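You operate a simulated robot arm through the tools that you are given. There is no shell and no other tool.

The job below is to be done with a simulated robot arm. You get a single attempt, and the scene is never put back.

TASK
Rinse the two salty nuts in the wire basket until they are clean.
Fine: put both in first; lower it with the blue knob by the tub, raise it again and leave them in it. Where these are worked on the way, their far stop is far enough and under half their travel is too little: blue knob by the tub.

The check looks at the end state, three seconds after you hand in, the way a careful person would. Anything else that was tipped, shoved, dropped, spilled or broken makes it a failure.

THE ROBOT
A 7-joint arm with a two-finger parallel gripper, fixed in place. Base frame: the origin is on the floor under the middle of its stand, x ahead of it, y to its left, z up; the work surface is at about z = 0.85. Readings come in m, degrees, newtons and seconds.
With the tool pointing down near the work surface it reaches from about 0.3 to 0.7 m from the base axis. Its first joint turns from -66.0 to 66.0 degrees. Payload 1.57 kg.
The tool frame sits at the grasp point between the pads (the TCP): z along the fingers, y along the line on which they close. The tips reach 0.03 m beyond it. The gripper opens to 0.11 m. The fingers are 0.024 m wide and 0.012 m thick; the gripper's body (0.048 by 0.112 m) begins 0.078 m behind the TCP.
Orientation is that of the tool frame in the base frame, as [roll, pitch, yaw] about the fixed x, y, z axes, in that order (R = Rz(yaw) Ry(pitch) Rx(roll)). With the fingers straight down and closing along the base's y, the tool's x points along the base's -x, its y along +y and its z along -z.

THE INTERFACE
- The arm moves only by the tool step_arm. Its argument "commands" is text: rows parted by semicolons, each of 7 numbers parted by spaces: the shift along the tool's x, y, z in m, then the turn, a rotation vector about the tool's x, y, z in degrees, then the gripper command, from -1 (shut) to 1 (fully open), values between in proportion. In form: x y z rx ry rz hand; .... A call has 1 to 20 rows; each row shifts and turns the commanded pose from where the row before left it, along the tool's axes as they then stand. A row lasts 0.2 s, in which the tool goes at most 0.05 m and 8.6 degrees; a call with a longer step from one row to the next is refused whole, and so is a gripper value outside its range. A pose out of reach is approached as far as the arm can. The call stops where the force on the tool passes 40 N (or 10 N more than at its start, if that is more) or the arm is blocked; 0.2 s more then pass. Each finger travels about 0.108 m/s and halts on what it meets, pressing with about 43 N; the grip force reading is that of the motor and also rises with nothing between the fingers. The clock runs only during rows and for 0.2 s after the last one: add rows that do not move to give the fingers time. The reply holds the time, the measured pose of the TCP, the force on the tool along the base axes, the opening and the grip force, in the units named above and with some noise, with the torque about the TCP (base axes, N m) and any sound that the robot's microphone picked up.
- Cameras (640 x 400 px; columns grow to the right, rows downward): "scene" is fixed at [0.1702, -0.3921, 1.414]; the picture's right is [0.75, -0.67, 0.00], its down [-0.32, -0.36, -0.87] and it looks along [0.58, 0.65, -0.49] (base axes); focal length 306 px, centre (320, 200). "wrist" rides on the gripper at [0.07, 0.016, -0.141] in the tool frame; the picture's right is [-0.23, 0.97, 0.00], its down [-0.85, -0.20, -0.48] and it looks along [-0.47, -0.11, 0.88] (tool axes); focal length 222 px, centre (320, 200). There is no depth. A picture from a camera that has moved, and an enlarged one, comes with that camera's place and axes in the base frame and with its lens.
- camera(camera): a new picture of that camera. No time passes.
- enlarge(camera, box): a new picture of the part [left, top, right, bottom] of that camera's present view, enlarged. No time passes.
- sign_off(): hands the job in; it is judged then, once.

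Places have to be worked out from the pictures, the camera data and where the tool is seen. Open the gripper and draw the arm clear of the work before you hand the job in, unless the task says otherwise.

The tools are called after ">>>" as a command line: name --argument value ..., lists and objects as JSON in quotes. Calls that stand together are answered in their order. step_arm: Moves the arm, as the interface text tells. Its arguments: {"type":"object","properties":{"commands":{"type":"string"}},"required":["commands"]} The other tools are called the same way: camera (camera) takes a picture; enlarge (camera, box) takes an enlarged picture of a part of a camera's view; sign_off () hands the job in.

At the start:

```text
time: 0.0
position: [0.4678, 0.0209, 1.2354]
tool_rot: [-179.9, -0.1, -179.9]
wrist_force: [0.1, 0.4, 0.4]
wrist_torque: [-0.02, -0.05, 0.0]
finger_gap: 0.1099
finger_force: 0.1
```

scene: 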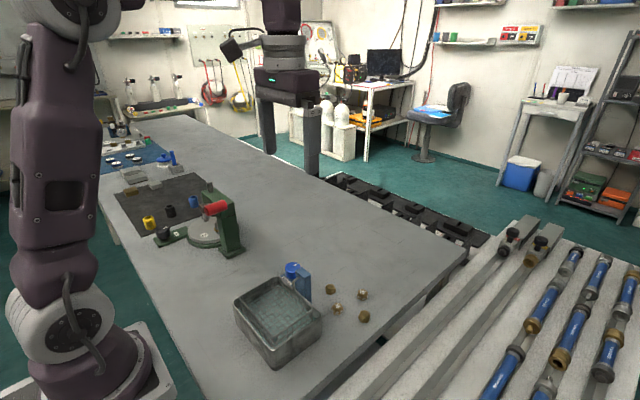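
wrist: 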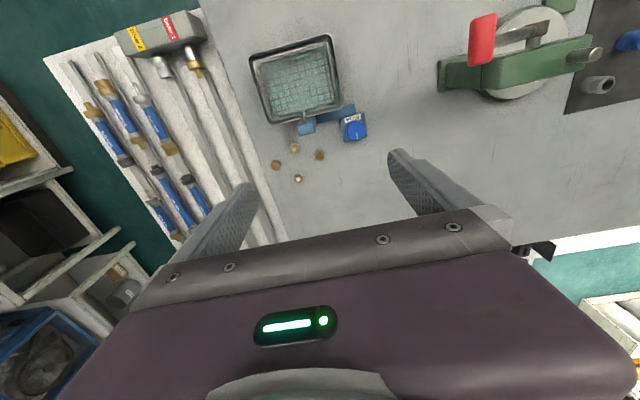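

The first pictures show a tub with a wire basket, a blue knob beside it and four nuts nearby. I enlarge both views to find which nuts are salty.

>>> enlarge --camera "scene" --box '[220, 240, 400, 370]'

>>> enlarge --camera "wrist" --box '[230, 20, 390, 200]'

>>> enlarge --camera "scene" --box '[320, 275, 380, 330]'

```text
3.08 times, centred on (310, 305) of scene
camera zoom: at [0.1702, -0.3921, 1.414], right [0.75, -0.67, 0.0], down [-0.32, -0.36, -0.87], along [0.58, 0.65, -0.49], focal length 940 px, centre (351, -123)
```

zoom: 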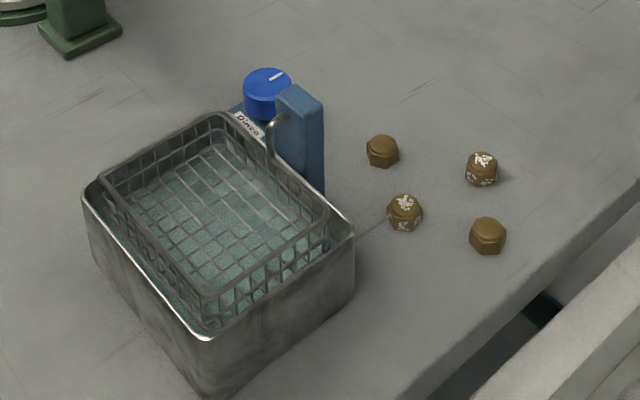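

```text
2.22 times, centred on (310, 110) of wrist
camera zoom: at [0.3968, 0.0365, 1.3759], right [0.23, 0.97, 0.0], down [0.85, -0.2, 0.48], along [0.47, -0.11, -0.88], focal length 494 px, centre (342, 400)
```

zoom: 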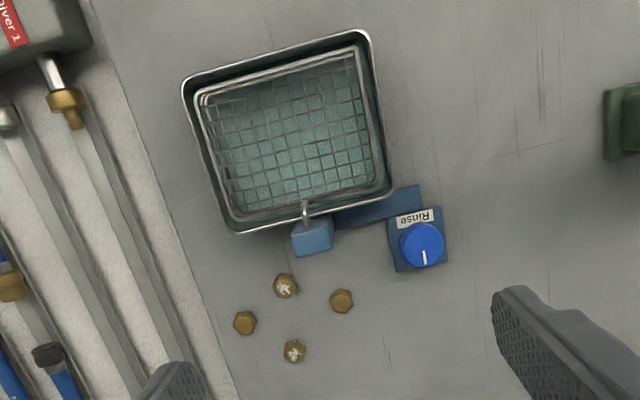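

```text
7.27 times, centred on (350, 302) of scene
camera zoom: at [0.1702, -0.3921, 1.414], right [0.75, -0.67, 0.0], down [-0.32, -0.36, -0.87], along [0.58, 0.65, -0.49], focal length 2222 px, centre (102, -546)
```

zoom: 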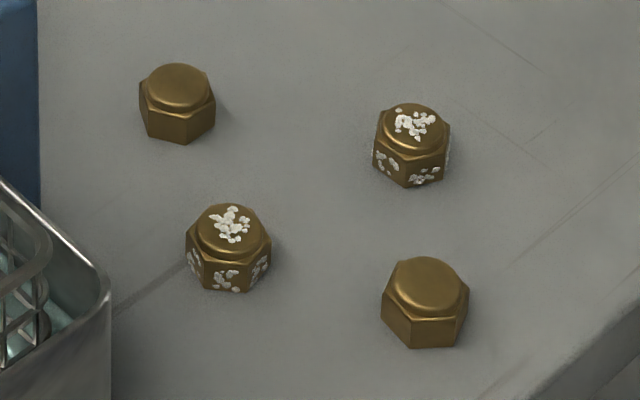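

The salty nuts are S1 near (0.522, -0.057) and S2 near (0.595, -0.068). The clean ones are near (0.553, 0.0) and (0.552, -0.107), and the knob is near (0.507, 0.087) with its top at z≈0.90. I look closer at the knob, its label and the lift.

>>> enlarge --camera "scene" --box '[270, 250, 330, 290]'

>>> enlarge --camera "wrist" --box '[300, 95, 380, 150]'

>>> enlarge --camera "scene" --box '[228, 265, 328, 370]'

```text
10.00 times, centred on (300, 270) of scene
camera zoom: at [0.1702, -0.3921, 1.414], right [0.75, -0.67, 0.0], down [-0.32, -0.36, -0.87], along [0.58, 0.65, -0.49], focal length 3056 px, centre (520, -500)
```

zoom: 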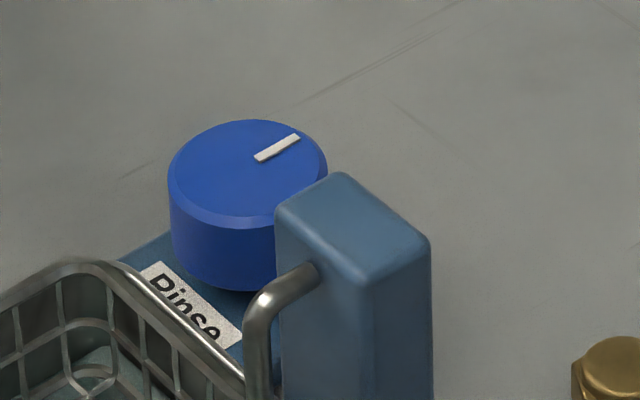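

```text
7.27 times, centred on (340, 122) of wrist
camera zoom: at [0.3968, 0.0365, 1.3759], right [0.23, 0.97, 0.0], down [0.85, -0.2, 0.48], along [0.47, -0.11, -0.88], focal length 1615 px, centre (174, 764)
```

zoom: 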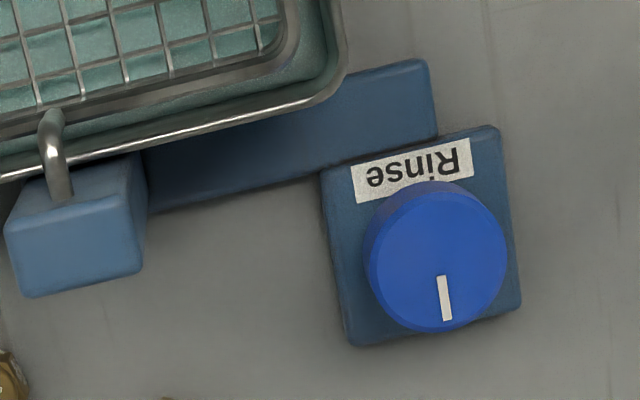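

```text
3.81 times, centred on (278, 318) of scene
camera zoom: at [0.1702, -0.3921, 1.414], right [0.75, -0.67, 0.0], down [-0.32, -0.36, -0.87], along [0.58, 0.65, -0.49], focal length 1164 px, centre (480, -248)
```

zoom: 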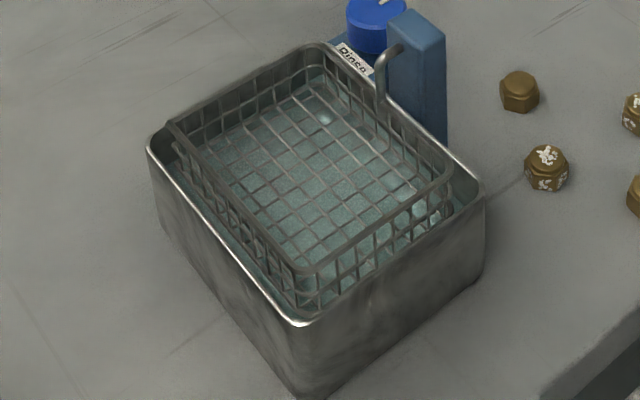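

The column top is near (0.47, -0.004, 0.96), so I stay above that and move to about (0.444, -0.03, 1.05). From there the wrist camera can see the nuts and the basket.

>>> step_arm --commands "0.006 -0.0128 0.0463 0 0 0 1; 0.006 -0.0128 0.0463 0 0 0 1; 0.006 -0.0128 0.0463 0 0 0 1; 0.006 -0.0128 0.0463 0 0 0 1; 0 0 0 0 0 0 1"

```text
time: 1.2
position: [0.4431, -0.0303, 1.0488]
tool_rot: [-179.9, 0.0, -179.9]
wrist_force: [-0.3, -0.1, -0.6]
wrist_torque: [0.01, -0.02, -0.01]
finger_gap: 0.1098
finger_force: 0.1
```

The arm reached the viewing pose. I take a wrist picture of the nuts and basket.

>>> camera --camera "wrist"

>>> enlarge --camera "wrist" --box '[210, 120, 390, 240]'

>>> enlarge --camera "wrist" --box '[200, 0, 440, 130]'

```text
taken
camera wrist: at [0.3723, -0.0152, 1.1901], right [0.23, 0.97, 0.0], down [0.85, -0.2, 0.48], along [0.47, -0.11, -0.88], focal length 222 px, centre (320, 200)
```

wrist: 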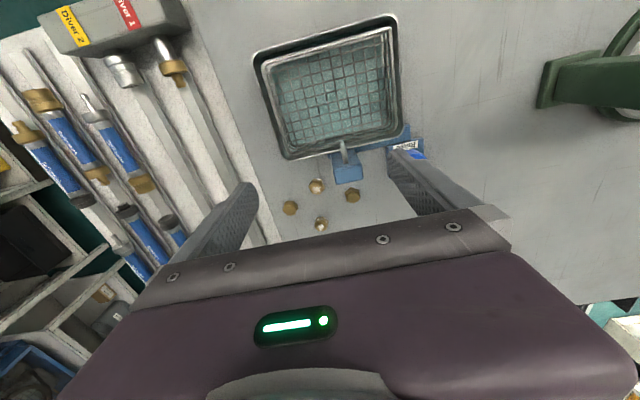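

```text
3.33 times, centred on (300, 180) of wrist
camera zoom: at [0.3723, -0.0152, 1.1901], right [0.23, 0.97, 0.0], down [0.85, -0.2, 0.48], along [0.47, -0.11, -0.88], focal length 740 px, centre (387, 267)
```

zoom: 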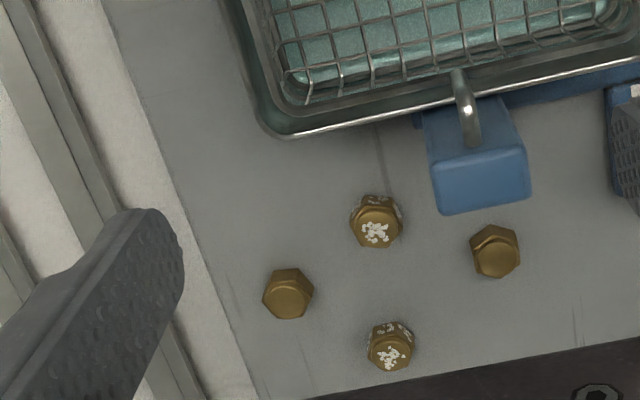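

```text
2.67 times, centred on (320, 65) of wrist
camera zoom: at [0.3723, -0.0152, 1.1901], right [0.23, 0.97, 0.0], down [0.85, -0.2, 0.48], along [0.47, -0.11, -0.88], focal length 592 px, centre (320, 560)
```

zoom: 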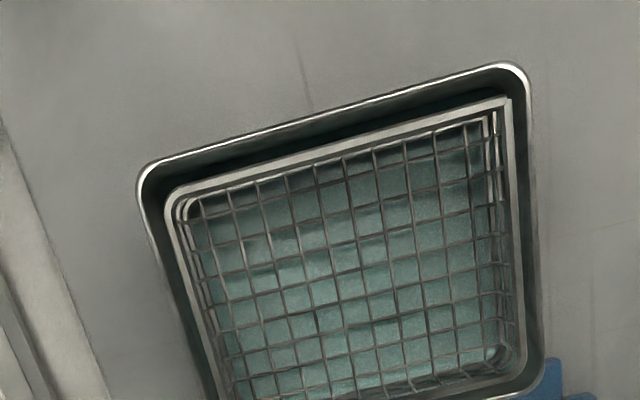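

S1 works out near (0.5235, -0.056) and S2 near (0.598, -0.0665), with tops at about z=0.867. I enlarge the nuts to see how the hexes are turned.

>>> enlarge --camera "wrist" --box '[300, 170, 340, 195]'

>>> enlarge --camera "wrist" --box '[300, 208, 340, 233]'

>>> enlarge --camera "wrist" --box '[310, 100, 450, 190]'

```text
16.00 times, centred on (320, 182) of wrist
camera zoom: at [0.3723, -0.0152, 1.1901], right [0.23, 0.97, 0.0], down [0.85, -0.2, 0.48], along [0.47, -0.11, -0.88], focal length 3554 px, centre (320, 480)
```

zoom: 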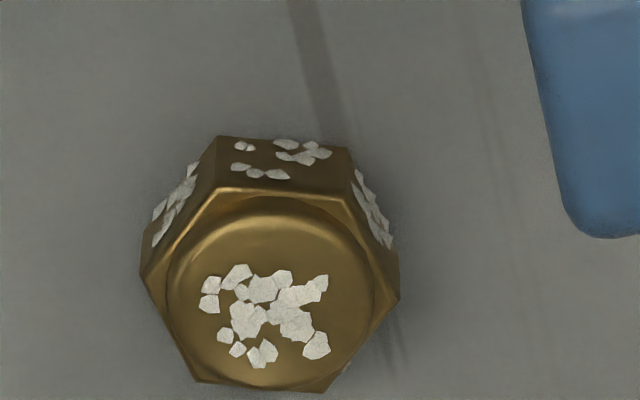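

```text
16.00 times, centred on (320, 220) of wrist
camera zoom: at [0.3723, -0.0152, 1.1901], right [0.23, 0.97, 0.0], down [0.85, -0.2, 0.48], along [0.47, -0.11, -0.88], focal length 3554 px, centre (320, -128)
```

zoom: 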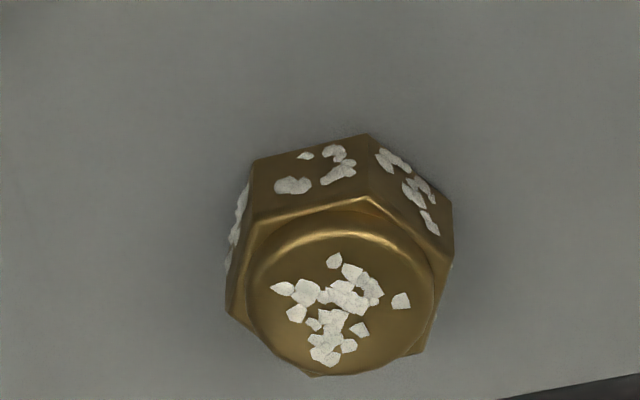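

```text
4.44 times, centred on (380, 145) of wrist
camera zoom: at [0.3723, -0.0152, 1.1901], right [0.23, 0.97, 0.0], down [0.85, -0.2, 0.48], along [0.47, -0.11, -0.88], focal length 987 px, centre (53, 444)
```

zoom: 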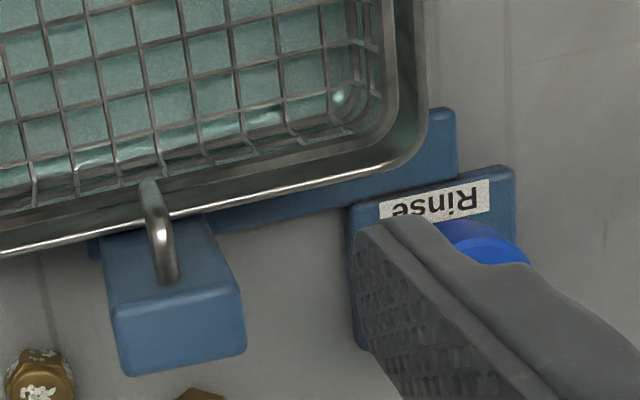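

S1's flats suit a closing axis about 11° past y, so I move above S1 to about (0.5235, -0.056, 1.0). There I turn the tool +11° about base z, narrow the gripper to about 45 mm, and check with the wrist camera.

>>> step_arm --commands "-0.0402 -0.0129 0 0 0 0 -0.18; -0.0402 -0.0129 0 0 0 0 -0.18; 0 0 0.0244 0 0 -5.5 -0.18; 0 0 0.0244 0 0 -5.5 -0.18; 0 0 0 0 0 0 -0.18; 0 0 0 0 0 0 -0.18"

>>> enlarge --camera "wrist" --box '[240, 80, 400, 200]'

>>> enlarge --camera "scene" --box '[220, 200, 420, 350]'

```text
time: 2.6
position: [0.5239, -0.0555, 1.0026]
tool_rot: [-180.0, 0.0, -169.0]
wrist_force: [-1.0, -0.1, 0.0]
wrist_torque: [0.0, -0.01, -0.02]
finger_gap: 0.0449
finger_force: 0.2
```

```text
3.33 times, centred on (320, 140) of wrist
camera zoom: at [0.4511, -0.0542, 1.1418], right [0.04, 1.0, 0.0], down [0.88, -0.03, 0.48], along [0.48, -0.02, -0.88], focal length 740 px, centre (320, 400)
```

zoom: 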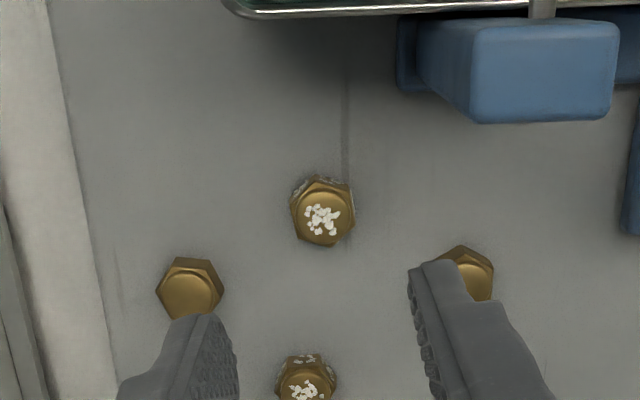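

```text
2.67 times, centred on (320, 275) of scene
camera zoom: at [0.1702, -0.3921, 1.414], right [0.75, -0.67, 0.0], down [-0.32, -0.36, -0.87], along [0.58, 0.65, -0.49], focal length 815 px, centre (320, 0)
```

zoom: 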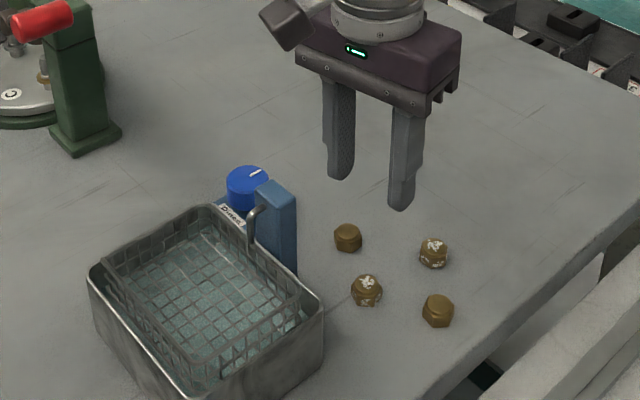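

The nut sits on the tool axis to within about 2 mm. I zoom in to confirm the hex flats against the closing axis.

>>> enlarge --camera "wrist" --box '[300, 125, 340, 150]'

```text
16.00 times, centred on (320, 138) of wrist
camera zoom: at [0.4511, -0.0542, 1.1418], right [0.04, 1.0, 0.0], down [0.88, -0.03, 0.48], along [0.48, -0.02, -0.88], focal length 3554 px, centre (320, 1200)
```

zoom: 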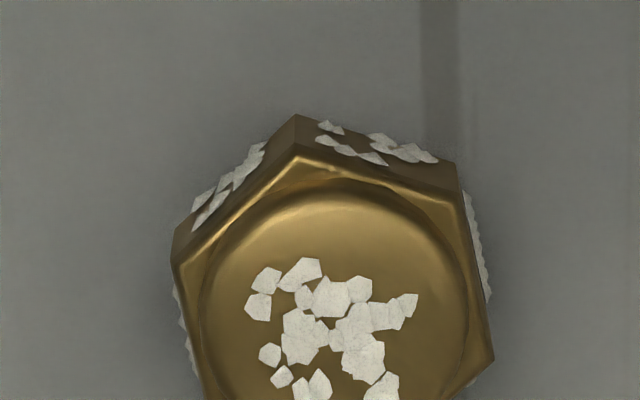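

The flats are about 1° from the closing axis, which is good. I descend to TCP z≈0.884, so the tips are about 4 mm above the table.

>>> step_arm --commands "-0.0017 0.0004 0.035 0 0 0 -0.18; 0 0 0.035 0 0 0 -0.18; 0 0 0.025 0 0 0 -0.18; 0 0 0.014 0 0 0 -0.18; 0 0 0.0096 0 0 0 -0.18; 0 0 0 0 0 0 -0.18"

>>> camera --camera "wrist"

>>> enlarge --camera "scene" --box '[280, 230, 400, 330]'

```text
time: 4.0
position: [0.5251, -0.0541, 0.8831]
tool_rot: [-179.9, 0.0, -169.0]
wrist_force: [-0.1, 0.0, 0.2]
wrist_torque: [0.0, -0.01, 0.0]
finger_gap: 0.0452
finger_force: 0.2
```

```text
taken
camera wrist: at [0.4527, -0.0528, 1.0225], right [0.04, 1.0, 0.0], down [0.88, -0.03, 0.48], along [0.48, -0.02, -0.88], focal length 222 px, centre (320, 200)
```

wrist: 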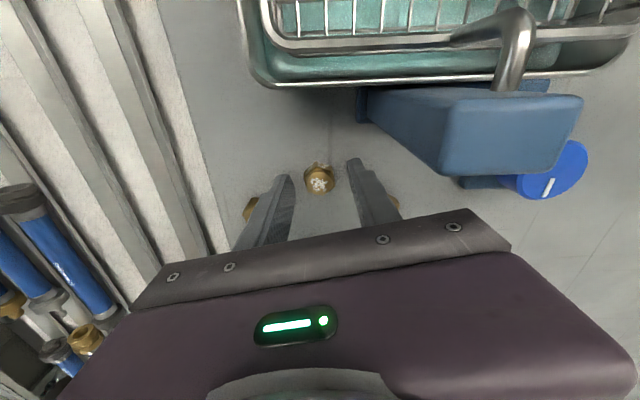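

```text
4.00 times, centred on (340, 280) of scene
camera zoom: at [0.1702, -0.3921, 1.414], right [0.75, -0.67, 0.0], down [-0.32, -0.36, -0.87], along [0.58, 0.65, -0.49], focal length 1222 px, centre (240, -120)
```

zoom: 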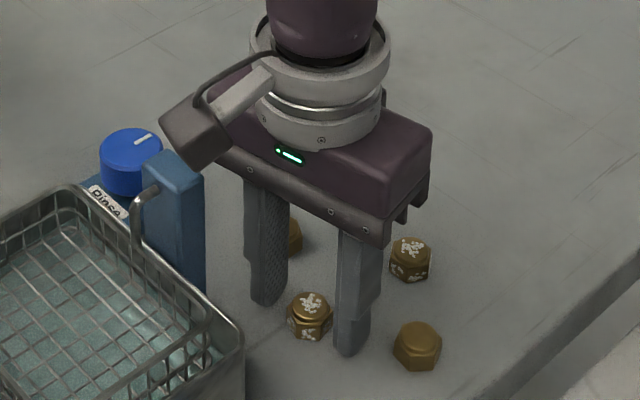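

The fingers straddle the S1 nut, which is centred between them. I close the gripper.

>>> step_arm --commands "0 0 0 0 0 0 -0.4; 0 0 0 0 0 0 -0.7; 0 0 0 0 0 0 -1; 0 0 0 0 0 0 -1; 0 0 0 0 0 0 -1"

>>> enlarge --camera "wrist" --box '[240, 120, 400, 240]'

```text
time: 5.2
position: [0.5255, -0.0546, 0.8819]
tool_rot: [180.0, 0.0, -169.0]
wrist_force: [0.5, -0.6, 0.2]
wrist_torque: [0.02, 0.03, 0.05]
finger_gap: 0.0223
finger_force: 34.9
```

```text
3.33 times, centred on (320, 180) of wrist
camera zoom: at [0.4527, -0.0528, 1.0227], right [0.04, 1.0, 0.0], down [0.88, -0.03, 0.48], along [0.48, -0.02, -0.88], focal length 740 px, centre (320, 267)
```

zoom: 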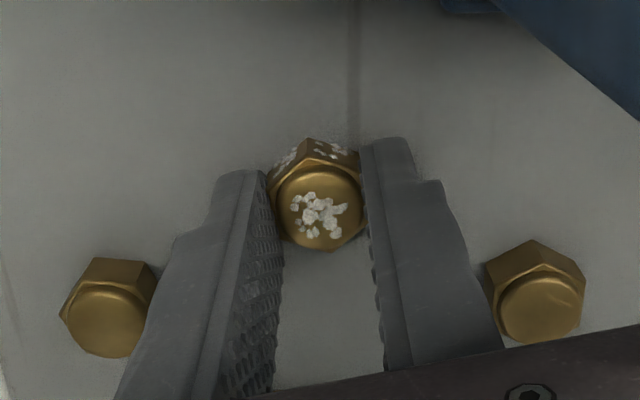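

S1 is gripped at a 22 mm gap, which matches its flats. I lift it straight up to z≈1.03.

>>> step_arm --commands "0 0 -0.02 0 0 0 -1; 0 0 -0.032 0 0 0 -1; 0 0 -0.032 0 0 0 -1; 0 0 -0.032 0 0 0 -1; 0 0 -0.032 0 0 0 -1; 0 0 0 0 0 0 -1"

>>> camera --camera "wrist"

```text
time: 6.6
position: [0.5253, -0.0546, 1.0312]
tool_rot: [-179.9, 0.1, -169.1]
wrist_force: [0.2, 0.9, -0.3]
wrist_torque: [0.01, 0.02, 0.0]
finger_gap: 0.0
finger_force: 21.2
```

```text
taken
camera wrist: at [0.4523, -0.0527, 1.1716], right [0.04, 1.0, 0.0], down [0.88, -0.03, 0.48], along [0.48, -0.02, -0.88], focal length 222 px, centre (320, 200)
```

wrist: 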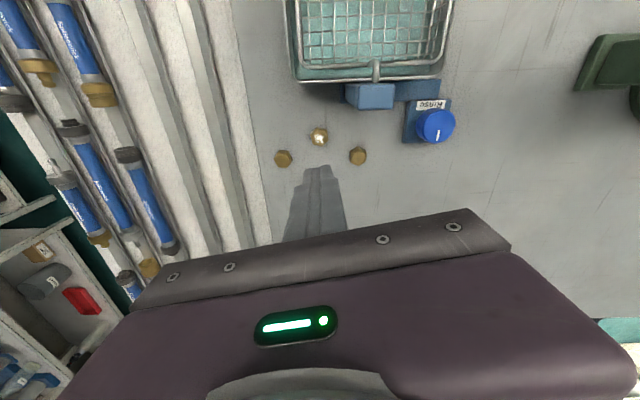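

The gripper closed fully, so the nut slipped out during the lift and it appears still to be on the table. I look at where it is now.

>>> enlarge --camera "wrist" --box '[260, 110, 380, 180]'

>>> enlarge --camera "scene" --box '[320, 275, 380, 330]'

>>> enlarge --camera "scene" --box '[270, 170, 400, 260]'

>>> enlarge --camera "wrist" --box '[300, 120, 340, 145]'

```text
5.33 times, centred on (320, 145) of wrist
camera zoom: at [0.4523, -0.0527, 1.1716], right [0.04, 1.0, 0.0], down [0.88, -0.03, 0.48], along [0.48, -0.02, -0.88], focal length 1185 px, centre (320, 493)
```

zoom: 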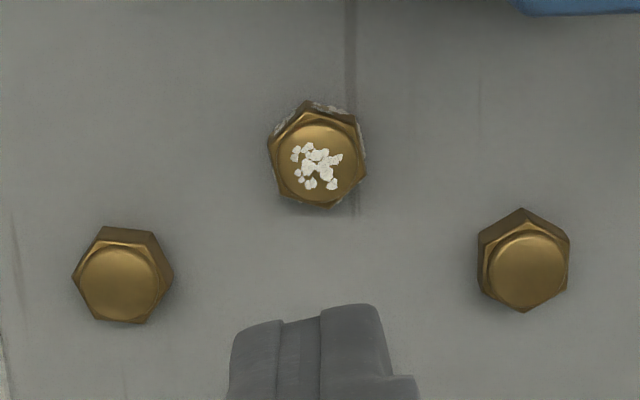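

```text
7.27 times, centred on (350, 302) of scene
camera zoom: at [0.1702, -0.3921, 1.414], right [0.75, -0.67, 0.0], down [-0.32, -0.36, -0.87], along [0.58, 0.65, -0.49], focal length 2222 px, centre (102, -546)
```

zoom: 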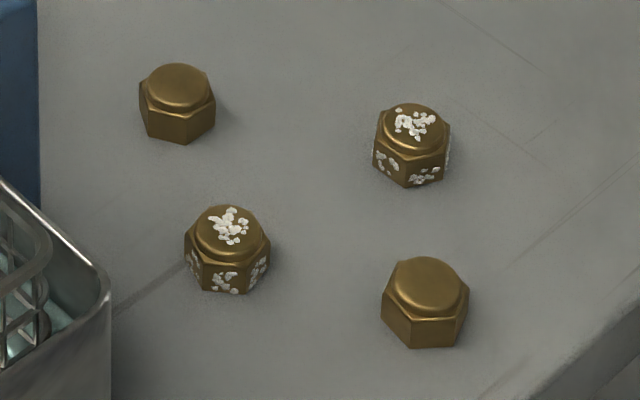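

```text
4.44 times, centred on (335, 215) of scene
camera zoom: at [0.1702, -0.3921, 1.414], right [0.75, -0.67, 0.0], down [-0.32, -0.36, -0.87], along [0.58, 0.65, -0.49], focal length 1358 px, centre (253, 133)
```

zoom: 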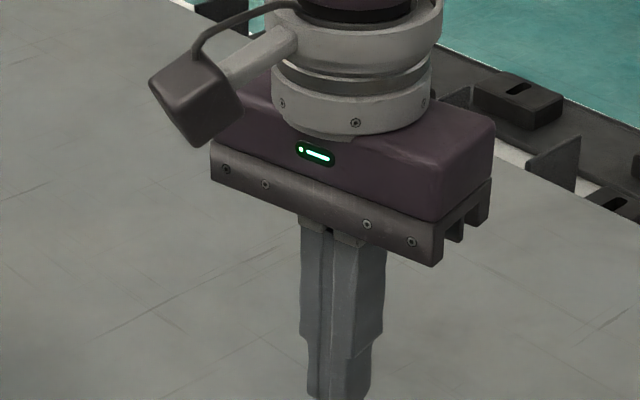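

```text
16.00 times, centred on (320, 132) of wrist
camera zoom: at [0.4523, -0.0527, 1.1716], right [0.04, 1.0, 0.0], down [0.88, -0.03, 0.48], along [0.48, -0.02, -0.88], focal length 3554 px, centre (320, 1280)
```

zoom: 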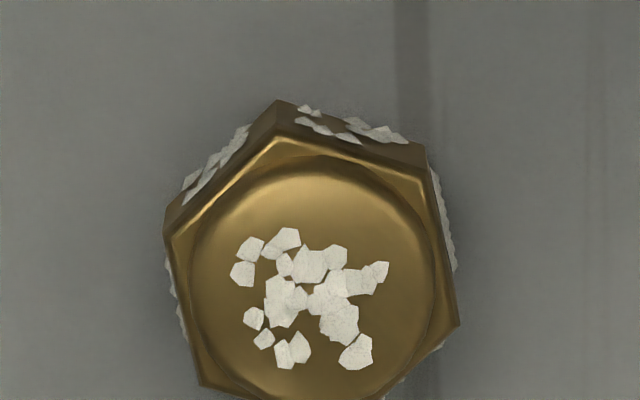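

The nut is still upright in its original place, so it slipped right at the start of the lift. I retry with a small re-centring, tips closer to the table, a longer squeeze and a slow lift with checks.

>>> step_arm --commands "0.0017 -0.0006 0 0 0 0 -0.18; 0 0 0.04 0 0 0 -0.18; 0 0 0.04 0 0 0 -0.18; 0 0 0.035 0 0 0 -0.18; 0 0 0.02 0 0 0 -0.18; 0 0 0.01 0 0 0 -0.18; 0 0 0.005 0 0 0 -0.18; 0 0 0 0 0 0 -0.18; 0 0 0 0 0 0 -0.18"

>>> enlarge --camera "wrist" --box '[240, 120, 400, 240]'

```text
time: 8.6
position: [0.5225, -0.0564, 0.8818]
tool_rot: [180.0, -0.1, -169.0]
wrist_force: [0.6, -0.2, 0.4]
wrist_torque: [0.0, 0.0, -0.01]
finger_gap: 0.0451
finger_force: 0.1
```

```text
3.33 times, centred on (320, 180) of wrist
camera zoom: at [0.4515, -0.0541, 1.0217], right [0.04, 1.0, 0.0], down [0.88, -0.03, 0.48], along [0.48, -0.02, -0.88], focal length 740 px, centre (320, 267)
```

zoom: 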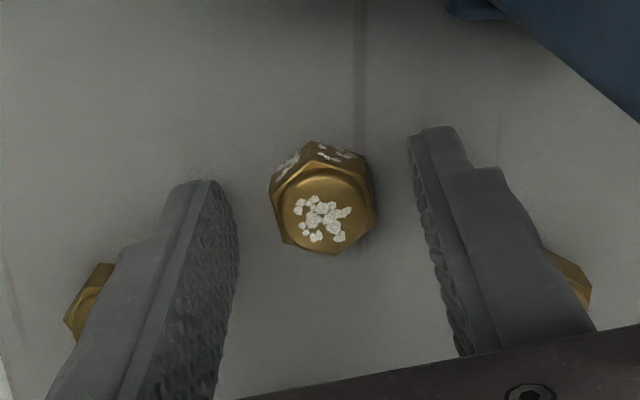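

The fingers are centred on the nut again. I go 1 mm lower, close, and hold the squeeze for about 2 s before lifting.

>>> step_arm --commands "0 0 0.001 0 0 0 -0.4; 0 0 0 0 0 0 -0.7; 0 0 0 0 0 0 -1; 0 0 0 0 0 0 -1; 0 0 0 0 0 0 -1; 0 0 0 0 0 0 -1; 0 0 0 0 0 0 -1; 0 0 0 0 0 0 -1; 0 0 0 0 0 0 -1; 0 0 0 0 0 0 -1; 0 0 0 0 0 0 -1"

>>> enlarge --camera "wrist" --box '[280, 130, 360, 190]'

>>> enlarge --camera "scene" --box '[320, 275, 380, 330]'

```text
time: 11.0
position: [0.5241, -0.0563, 0.8815]
tool_rot: [-180.0, 0.0, -169.0]
wrist_force: [0.9, -0.3, 3.9]
wrist_torque: [0.01, -0.01, 0.04]
finger_gap: 0.0223
finger_force: 35.4
```

```text
6.67 times, centred on (320, 160) of wrist
camera zoom: at [0.4515, -0.0542, 1.0207], right [0.04, 1.0, 0.0], down [0.88, -0.03, 0.48], along [0.48, -0.02, -0.88], focal length 1481 px, centre (320, 467)
```

zoom: 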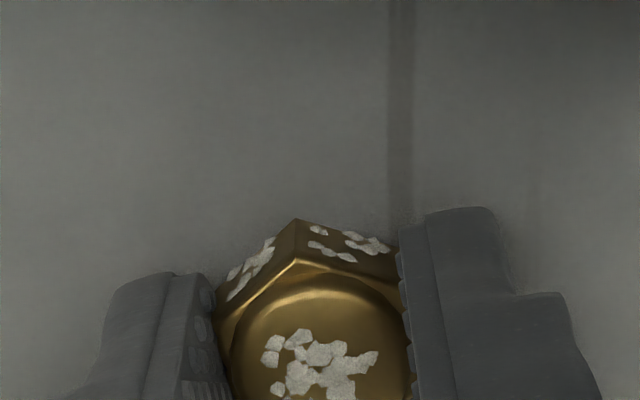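

```text
7.27 times, centred on (350, 302) of scene
camera zoom: at [0.1702, -0.3921, 1.414], right [0.75, -0.67, 0.0], down [-0.32, -0.36, -0.87], along [0.58, 0.65, -0.49], focal length 2222 px, centre (102, -546)
```

zoom: 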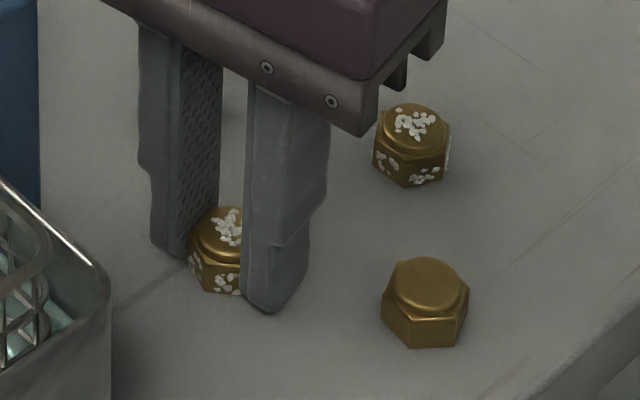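

The grip reads 35 N at a 22.3 mm gap and the tips are just touching the table. I lift slowly by 8 mm and check the gap.

>>> step_arm --commands "0 0 -0.002 0 0 0 -1; 0 0 -0.002 0 0 0 -1; 0 0 -0.002 0 0 0 -1; 0 0 -0.002 0 0 0 -1"

>>> enlarge --camera "scene" --box '[320, 275, 380, 330]'

```text
time: 12.0
position: [0.5254, -0.056, 0.888]
tool_rot: [180.0, 0.0, -169.1]
wrist_force: [-0.2, 0.4, -0.8]
wrist_torque: [0.0, 0.01, 0.0]
finger_gap: 0.0222
finger_force: 35.0
```

```text
7.27 times, centred on (350, 302) of scene
camera zoom: at [0.1702, -0.3921, 1.4139], right [0.75, -0.67, 0.0], down [-0.32, -0.36, -0.87], along [0.58, 0.65, -0.49], focal length 2222 px, centre (102, -546)
```

zoom: 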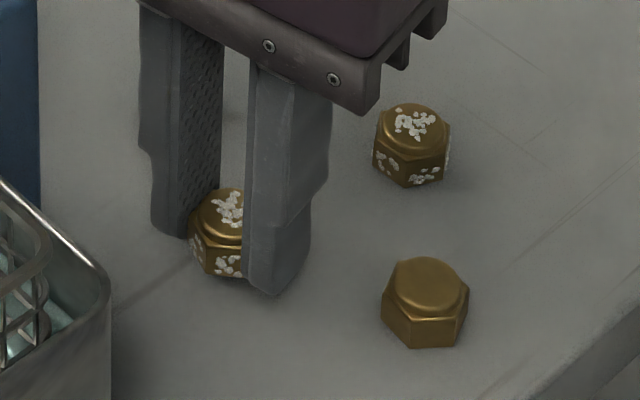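

The nut rises with the gripper this time. I continue lifting gently at about 10 mm per row.

>>> step_arm --commands "0 0 -0.004 0 0 0 -1; 0 0 -0.006 0 0 0 -1; 0 0 -0.008 0 0 0 -1; 0 0 -0.01 0 0 0 -1; 0 0 -0.01 0 0 0 -1; 0 0 -0.01 0 0 0 -1; 0 0 -0.01 0 0 0 -1; 0 0 -0.008 0 0 0 -1; 0 0 -0.005 0 0 0 -1"

>>> enlarge --camera "scene" --box '[290, 230, 390, 320]'

>>> camera --camera "wrist"

```text
time: 14.0
position: [0.5241, -0.0577, 0.9588]
tool_rot: [180.0, 0.0, -169.0]
wrist_force: [0.1, 0.2, -0.6]
wrist_torque: [0.04, 0.01, -0.02]
finger_gap: 0.0223
finger_force: 35.4
```

```text
4.44 times, centred on (340, 275) of scene
camera zoom: at [0.1702, -0.3921, 1.4139], right [0.75, -0.67, 0.0], down [-0.32, -0.36, -0.87], along [0.58, 0.65, -0.49], focal length 1358 px, centre (231, -133)
```

zoom: 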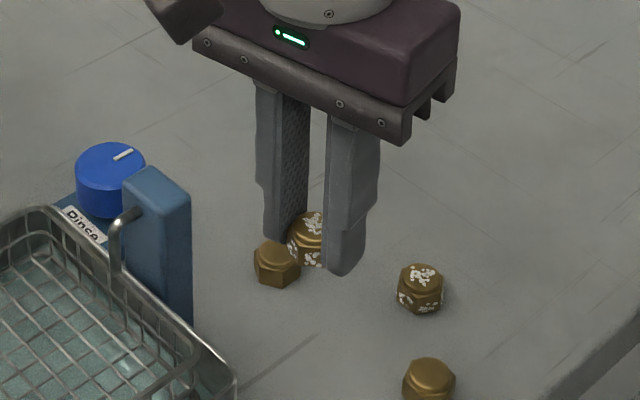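

```text
taken
camera wrist: at [0.4517, -0.0545, 1.0994], right [0.04, 1.0, 0.0], down [0.88, -0.03, 0.48], along [0.48, -0.02, -0.88], focal length 222 px, centre (320, 200)
```

wrist: 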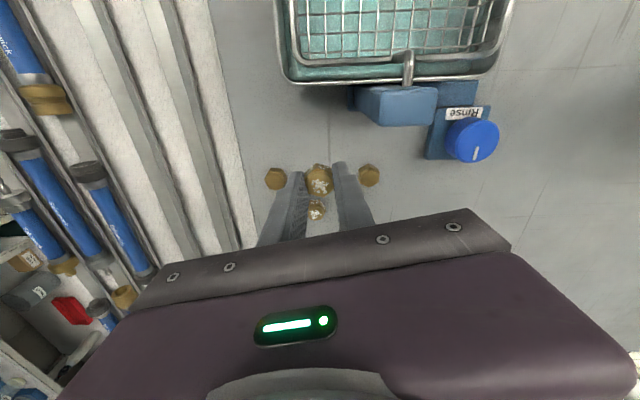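

The nut is held firmly at z=0.959. I lift gently to about 1.025 to clear the column.

>>> step_arm --commands "0 0 -0.005 0 0 0 -1; 0 0 -0.008 0 0 0 -1; 0 0 -0.01 0 0 0 -1; 0 0 -0.01 0 0 0 -1; 0 0 -0.01 0 0 0 -1; 0 0 -0.01 0 0 0 -1; 0 0 -0.008 0 0 0 -1; 0 0 -0.004 0 0 0 -1; 0 0 0 0 0 0 -1"

```text
time: 16.0
position: [0.5238, -0.0548, 1.0248]
tool_rot: [-179.9, 0.1, -169.0]
wrist_force: [0.2, 0.1, 0.2]
wrist_torque: [0.02, 0.01, -0.06]
finger_gap: 0.0224
finger_force: 34.8
```

S1 is still held at 1.025 m. I carry it gently over the basket to about (0.393, -0.026).

>>> step_arm --commands "0.0049 0.0021 0 0 0 0 -1; 0.0074 0.0032 0 0 0 0 -1; 0.0111 0.0048 0 0 0 0 -1; 0.0123 0.0054 0 0 0 0 -1; 0.0123 0.0054 0 0 0 0 -1; 0.0123 0.0054 0 0 0 0 -1; 0.0123 0.0054 0 0 0 0 -1; 0.0123 0.0054 0 0 0 0 -1; 0.0123 0.0054 0 0 0 0 -1; 0.0111 0.0048 0 0 0 0 -1; 0.0086 0.0037 0 0 0 0 -1; 0.0062 0.0027 0 0 0 0 -1; 0 0 0 0 0 0 -1"

>>> camera --camera "wrist"

>>> enlarge --camera "scene" --box '[210, 220, 370, 360]'

```text
time: 18.8
position: [0.393, -0.0278, 1.0245]
tool_rot: [-180.0, 0.0, -169.0]
wrist_force: [0.4, -0.3, -0.8]
wrist_torque: [0.02, 0.01, 0.0]
finger_gap: 0.0223
finger_force: 35.6
```

```text
taken
camera wrist: at [0.3204, -0.0252, 1.1643], right [0.04, 1.0, 0.0], down [0.88, -0.03, 0.48], along [0.48, -0.02, -0.88], focal length 222 px, centre (320, 200)
```

wrist: 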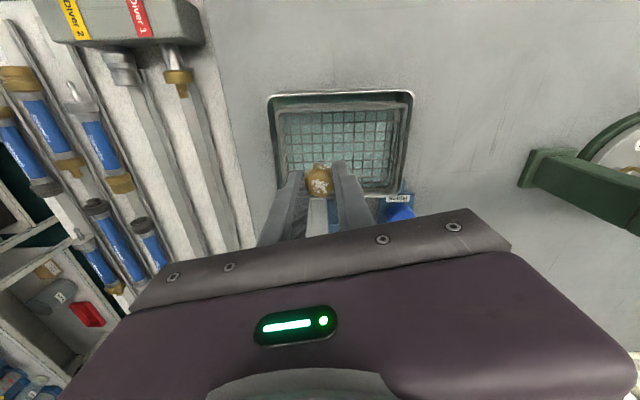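

```text
2.86 times, centred on (290, 290) of scene
camera zoom: at [0.1702, -0.3921, 1.414], right [0.75, -0.67, 0.0], down [-0.32, -0.36, -0.87], along [0.58, 0.65, -0.49], focal length 873 px, centre (406, -57)
```

zoom: 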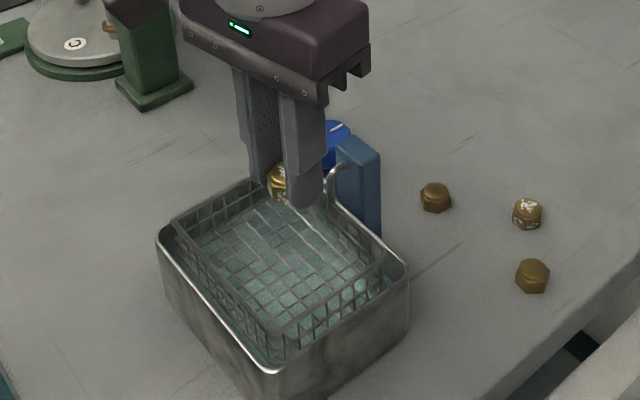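

S1 is over the basket. I enlarge the wrist view to measure the basket rim and floor against the tool.

>>> enlarge --camera "wrist" --box '[255, 80, 425, 206]'

```text
3.17 times, centred on (340, 143) of wrist
camera zoom: at [0.3204, -0.0252, 1.1643], right [0.04, 1.0, 0.0], down [0.88, -0.03, 0.48], along [0.48, -0.02, -0.88], focal length 705 px, centre (256, 381)
```

zoom: 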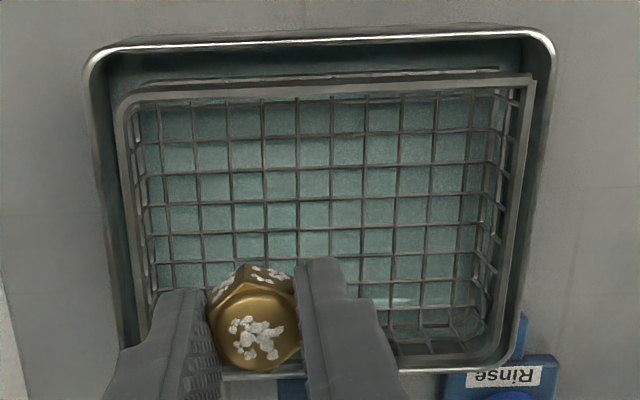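

I zoom into the basket's far corner to estimate the floor height.

>>> enlarge --camera "wrist" --box '[355, 140, 425, 200]'

>>> enlarge --camera "scene" --box '[250, 290, 330, 360]'

```text
6.67 times, centred on (390, 170) of wrist
camera zoom: at [0.3204, -0.0252, 1.1643], right [0.04, 1.0, 0.0], down [0.88, -0.03, 0.48], along [0.48, -0.02, -0.88], focal length 1481 px, centre (-147, 400)
```

zoom: 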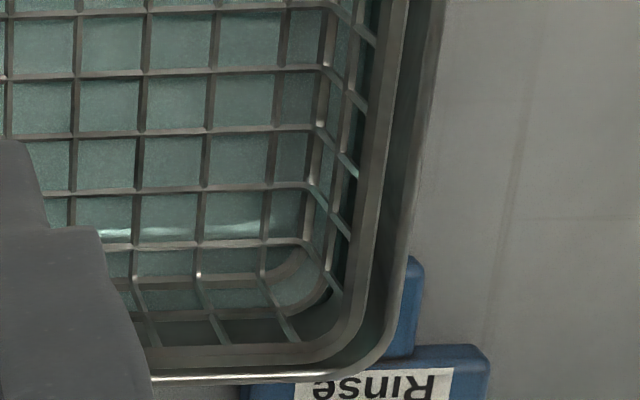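

```text
5.71 times, centred on (290, 325) of scene
camera zoom: at [0.1702, -0.3921, 1.414], right [0.75, -0.67, 0.0], down [-0.32, -0.36, -0.87], along [0.58, 0.65, -0.49], focal length 1746 px, centre (491, -514)
```

zoom: 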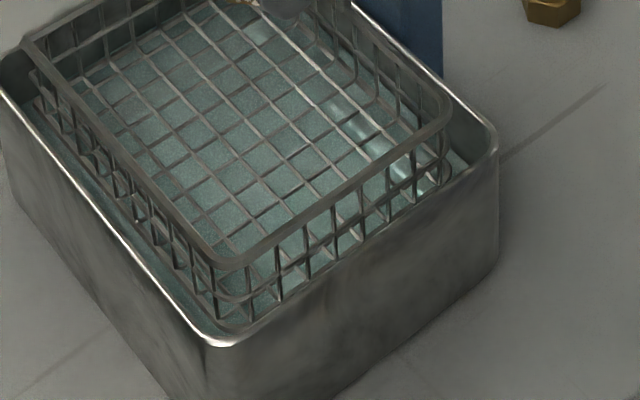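

The basket spans roughly x 0.348–0.447 and y -0.07–0.061, with the rim at z≈0.928 and the floor near 0.89–0.90. I lower the nut slowly to TCP z≈0.945 first.

>>> step_arm --commands "0 0 0.005 0 0 0 -1; 0 0 0.008 0 0 0 -1; 0 0 0.01 0 0 0 -1; 0 0 0.01 0 0 0 -1; 0 0 0.01 0 0 0 -1; 0 0 0.01 0 0 0 -1; 0 0 0.01 0 0 0 -1; 0 0 0.008 0 0 0 -1; 0 0 0.005 0 0 0 -1; 0 0 0.003 0 0 0 -1; 0 0 0 0 0 0 -1"

>>> enlarge --camera "scene" --box '[230, 250, 340, 345]'

>>> enlarge --camera "wrist" --box '[220, 80, 440, 220]'

```text
time: 21.2
position: [0.3921, -0.0267, 0.9446]
tool_rot: [-180.0, 0.1, -169.1]
wrist_force: [-0.4, -0.7, -1.6]
wrist_torque: [0.0, 0.02, 0.0]
finger_gap: 0.0218
finger_force: 34.6
```

```text
4.21 times, centred on (285, 298) of scene
camera zoom: at [0.1702, -0.3921, 1.4139], right [0.75, -0.67, 0.0], down [-0.32, -0.36, -0.87], along [0.58, 0.65, -0.49], focal length 1287 px, centre (467, -210)
```

zoom: 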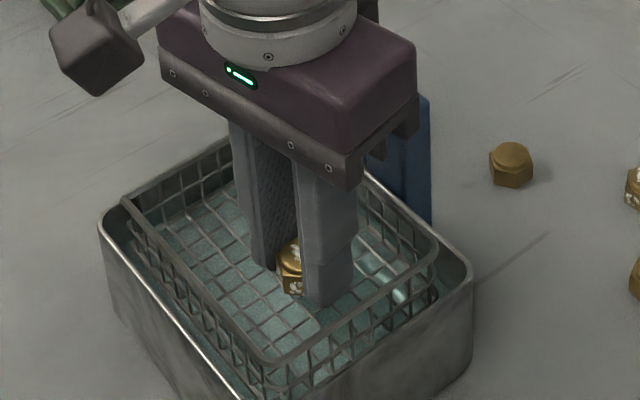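

```text
2.86 times, centred on (330, 150) of wrist
camera zoom: at [0.3203, -0.0251, 1.085], right [0.04, 1.0, 0.0], down [0.88, -0.03, 0.48], along [0.48, -0.02, -0.88], focal length 635 px, centre (291, 343)
```

zoom: 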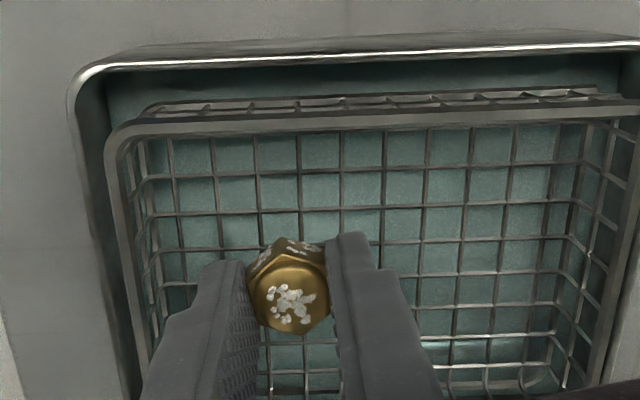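

The fingers sit well inside the basket with no contact yet. I go down 8 mm more in small steps.

>>> step_arm --commands "0 0 0.002 0 0 0 -1; 0 0 0.002 0 0 0 -1; 0 0 0.002 0 0 0 -1; 0 0 0.002 0 0 0 -1"

>>> enlarge --camera "scene" --box '[270, 280, 330, 335]'

>>> enlarge --camera "wrist" --box '[270, 120, 370, 190]'

```text
time: 22.2
position: [0.3929, -0.026, 0.9379]
tool_rot: [-180.0, 0.0, -168.9]
wrist_force: [-0.5, -0.6, -0.1]
wrist_torque: [-0.01, -0.05, -0.02]
finger_gap: 0.0222
finger_force: 35.4
```

```text
7.27 times, centred on (300, 308) of scene
camera zoom: at [0.1702, -0.3921, 1.4139], right [0.75, -0.67, 0.0], down [-0.32, -0.36, -0.87], along [0.58, 0.65, -0.49], focal length 2222 px, centre (466, -582)
```

zoom: 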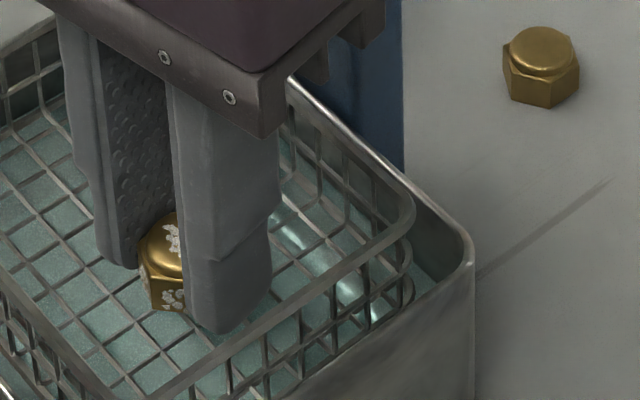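

```text
5.71 times, centred on (320, 155) of wrist
camera zoom: at [0.3205, -0.0254, 1.0771], right [0.04, 1.0, 0.0], down [0.88, -0.03, 0.48], along [0.48, -0.02, -0.88], focal length 1269 px, centre (320, 457)
```

zoom: 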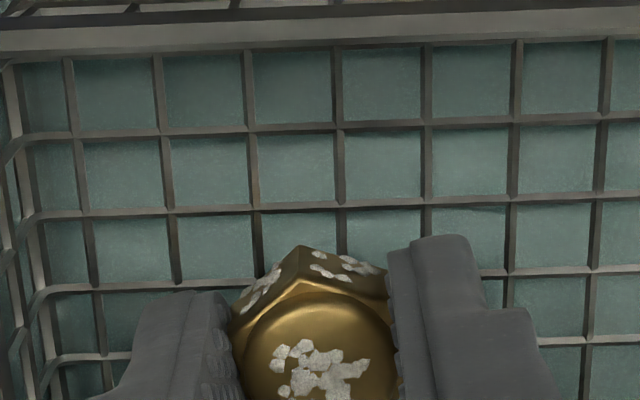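

The floor kink in this view puts the floor around 0.90–0.905, so contact is close. I use 1 mm steps while watching the force.

>>> step_arm --commands "0 0 0.001 0 0 0 -1; 0 0 0.001 0 0 0 -1; 0 0 0.001 0 0 0 -1"

```text
time: 23.0
position: [0.3932, -0.0269, 0.9341]
tool_rot: [179.9, 0.0, -169.0]
wrist_force: [0.7, 0.2, -0.9]
wrist_torque: [0.01, 0.0, -0.01]
finger_gap: 0.0224
finger_force: 34.8
```

There is no contact at z=0.934. I continue with another 4 mm in 1 mm steps.

>>> step_arm --commands "0 0 0.001 0 0 0 -1; 0 0 0.001 0 0 0 -1; 0 0 0.001 0 0 0 -1; 0 0 0.001 0 0 0 -1"

>>> enlarge --camera "scene" --box '[270, 280, 330, 335]'

```text
time: 24.0
position: [0.3927, -0.0265, 0.9304]
tool_rot: [-179.9, 0.0, -169.0]
wrist_force: [0.1, 0.3, -0.9]
wrist_torque: [0.01, 0.03, 0.02]
finger_gap: 0.0222
finger_force: 34.9
```

```text
7.27 times, centred on (300, 308) of scene
camera zoom: at [0.1702, -0.3921, 1.4139], right [0.75, -0.67, 0.0], down [-0.32, -0.36, -0.87], along [0.58, 0.65, -0.49], focal length 2222 px, centre (466, -582)
```

zoom: 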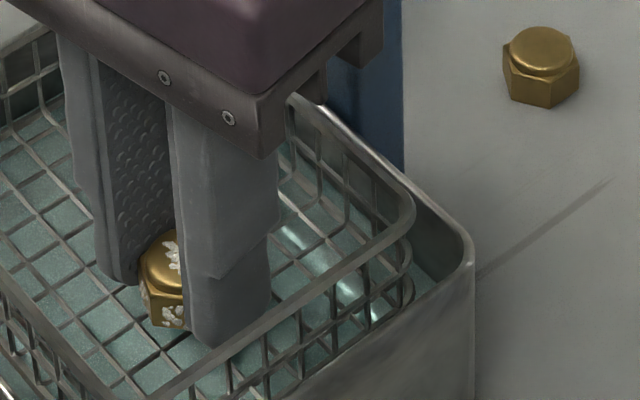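

Still free at z=0.930. I go another 4 mm in 1 mm steps.

>>> step_arm --commands "0 0 0.001 0 0 0 -1; 0 0 0.001 0 0 0 -1; 0 0 0.001 0 0 0 -1; 0 0 0.001 0 0 0 -1"

>>> enlarge --camera "wrist" --box '[240, 110, 400, 210]'

```text
time: 25.0
position: [0.3933, -0.0263, 0.9258]
tool_rot: [180.0, 0.0, -169.0]
wrist_force: [-1.0, -0.3, 2.6]
wrist_torque: [0.02, 0.04, 0.0]
finger_gap: 0.0224
finger_force: 34.7
```

```text
4.00 times, centred on (320, 160) of wrist
camera zoom: at [0.3205, -0.0249, 1.0663], right [0.04, 1.0, 0.0], down [0.88, -0.03, 0.48], along [0.48, -0.02, -0.88], focal length 888 px, centre (320, 360)
```

zoom: 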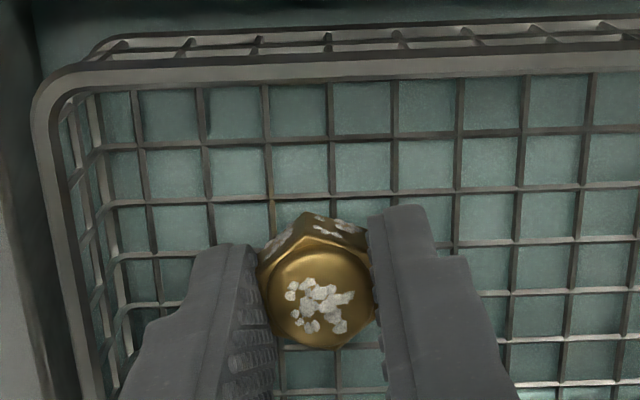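

The force turned upward (+2.6 N), so the nut has touched the basket floor at about z≈0.895. I open to about 30 mm to release it.

>>> step_arm --commands "0 0 0 0 0 0 -0.55; 0 0 0 0 0 0 -0.5; 0 0 0 0 0 0 -0.43; 0 0 0 0 0 0 -0.43; 0 0 0 0 0 0 -0.43"

>>> enlarge --camera "wrist" --box '[240, 110, 400, 210]'

>>> enlarge --camera "scene" --box '[240, 270, 330, 350]'

```text
time: 26.2
position: [0.3924, -0.0265, 0.9259]
tool_rot: [-179.9, -0.1, -169.0]
wrist_force: [0.0, -0.2, 0.9]
wrist_torque: [0.01, -0.01, -0.02]
finger_gap: 0.0312
finger_force: 0.1
```

```text
4.00 times, centred on (320, 160) of wrist
camera zoom: at [0.3206, -0.0249, 1.0663], right [0.04, 1.0, 0.0], down [0.88, -0.03, 0.48], along [0.48, -0.02, -0.88], focal length 888 px, centre (320, 360)
```

zoom: 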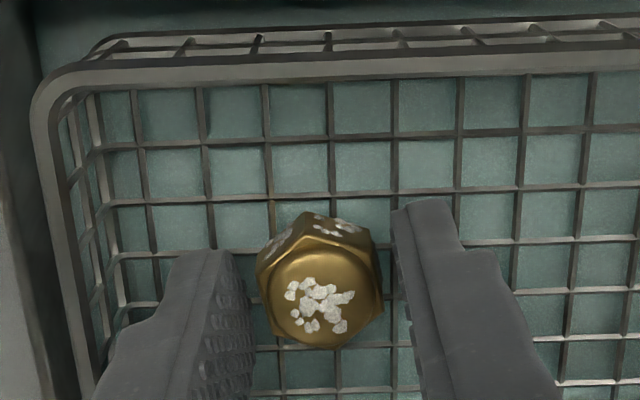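

```text
5.00 times, centred on (285, 310) of scene
camera zoom: at [0.1702, -0.3921, 1.414], right [0.75, -0.67, 0.0], down [-0.32, -0.36, -0.87], along [0.58, 0.65, -0.49], focal length 1528 px, centre (495, -350)
```

zoom: 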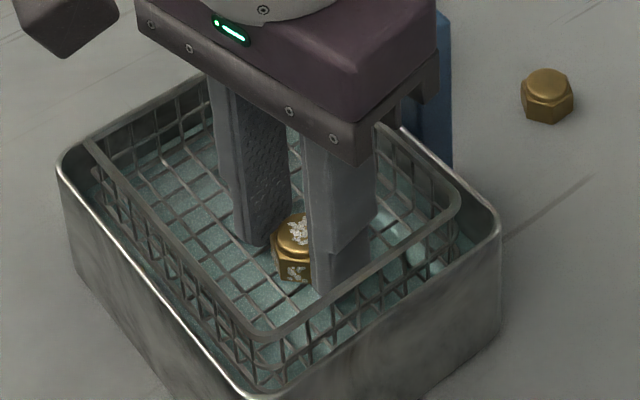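

S1 rests upright in the basket. I raise straight up, then travel to above S2 near (0.598, -0.0665), turning the closing axis to 120° to match its flats.

>>> step_arm --commands "0 0 -0.005 0 0 0 -0.43; 0 0 -0.02 0 0 0 -0.43; 0 0 -0.03 0 0 0 -0.43; 0 0 -0.03 0 0 0 -0.3; 0 0 -0.02 0 0 0 -0.18; -0.0387 -0.0157 0 0 0 0 -0.18; -0.0387 -0.0157 0 0 0 0 -0.18; -0.0387 -0.0157 0 0 0 0 -0.18; -0.0387 -0.0157 0 0 0 0 -0.18; -0.0388 -0.0156 0 0 0 0 -0.18; 0 0 0 0 0 -6.4 -0.18; 0 0 0 0 0 -6.4 -0.18; 0 0 0 0 0 -6.4 -0.18; 0 0 0 0 0 0 -0.18"

>>> camera --camera "wrist"

>>> enlarge --camera "scene" --box '[230, 250, 340, 350]'

```text
time: 29.2
position: [0.5982, -0.0669, 1.0318]
tool_rot: [-179.9, -0.1, -149.7]
wrist_force: [-0.4, 1.0, -0.7]
wrist_torque: [-0.04, 0.01, 0.03]
finger_gap: 0.0455
finger_force: 0.1
```

```text
taken
camera wrist: at [0.529, -0.0883, 1.1717], right [-0.29, 0.96, 0.0], down [0.84, 0.26, 0.48], along [0.46, 0.14, -0.88], focal length 222 px, centre (320, 200)
```

wrist: 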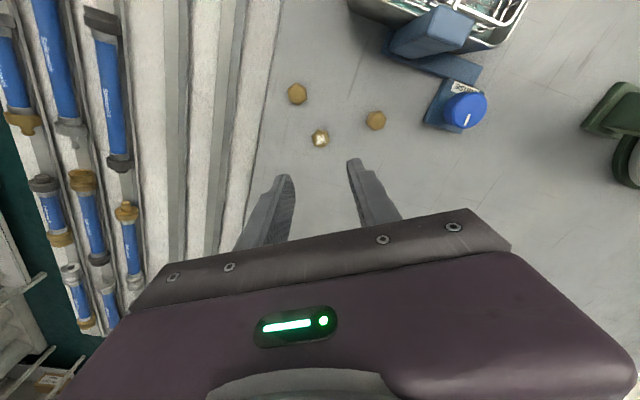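

```text
4.00 times, centred on (285, 300) of scene
camera zoom: at [0.1702, -0.3921, 1.414], right [0.75, -0.67, 0.0], down [-0.32, -0.36, -0.87], along [0.58, 0.65, -0.49], focal length 1222 px, centre (460, -200)
```

zoom: 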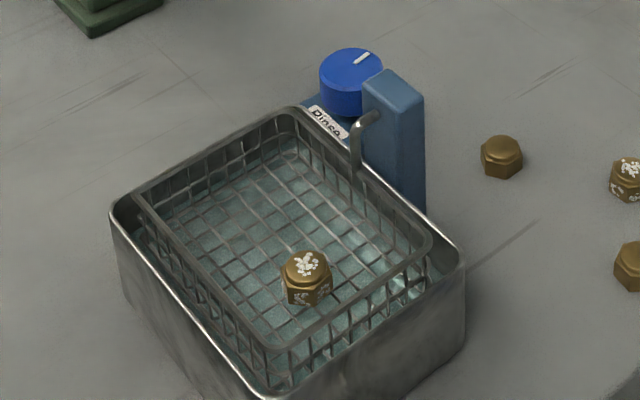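

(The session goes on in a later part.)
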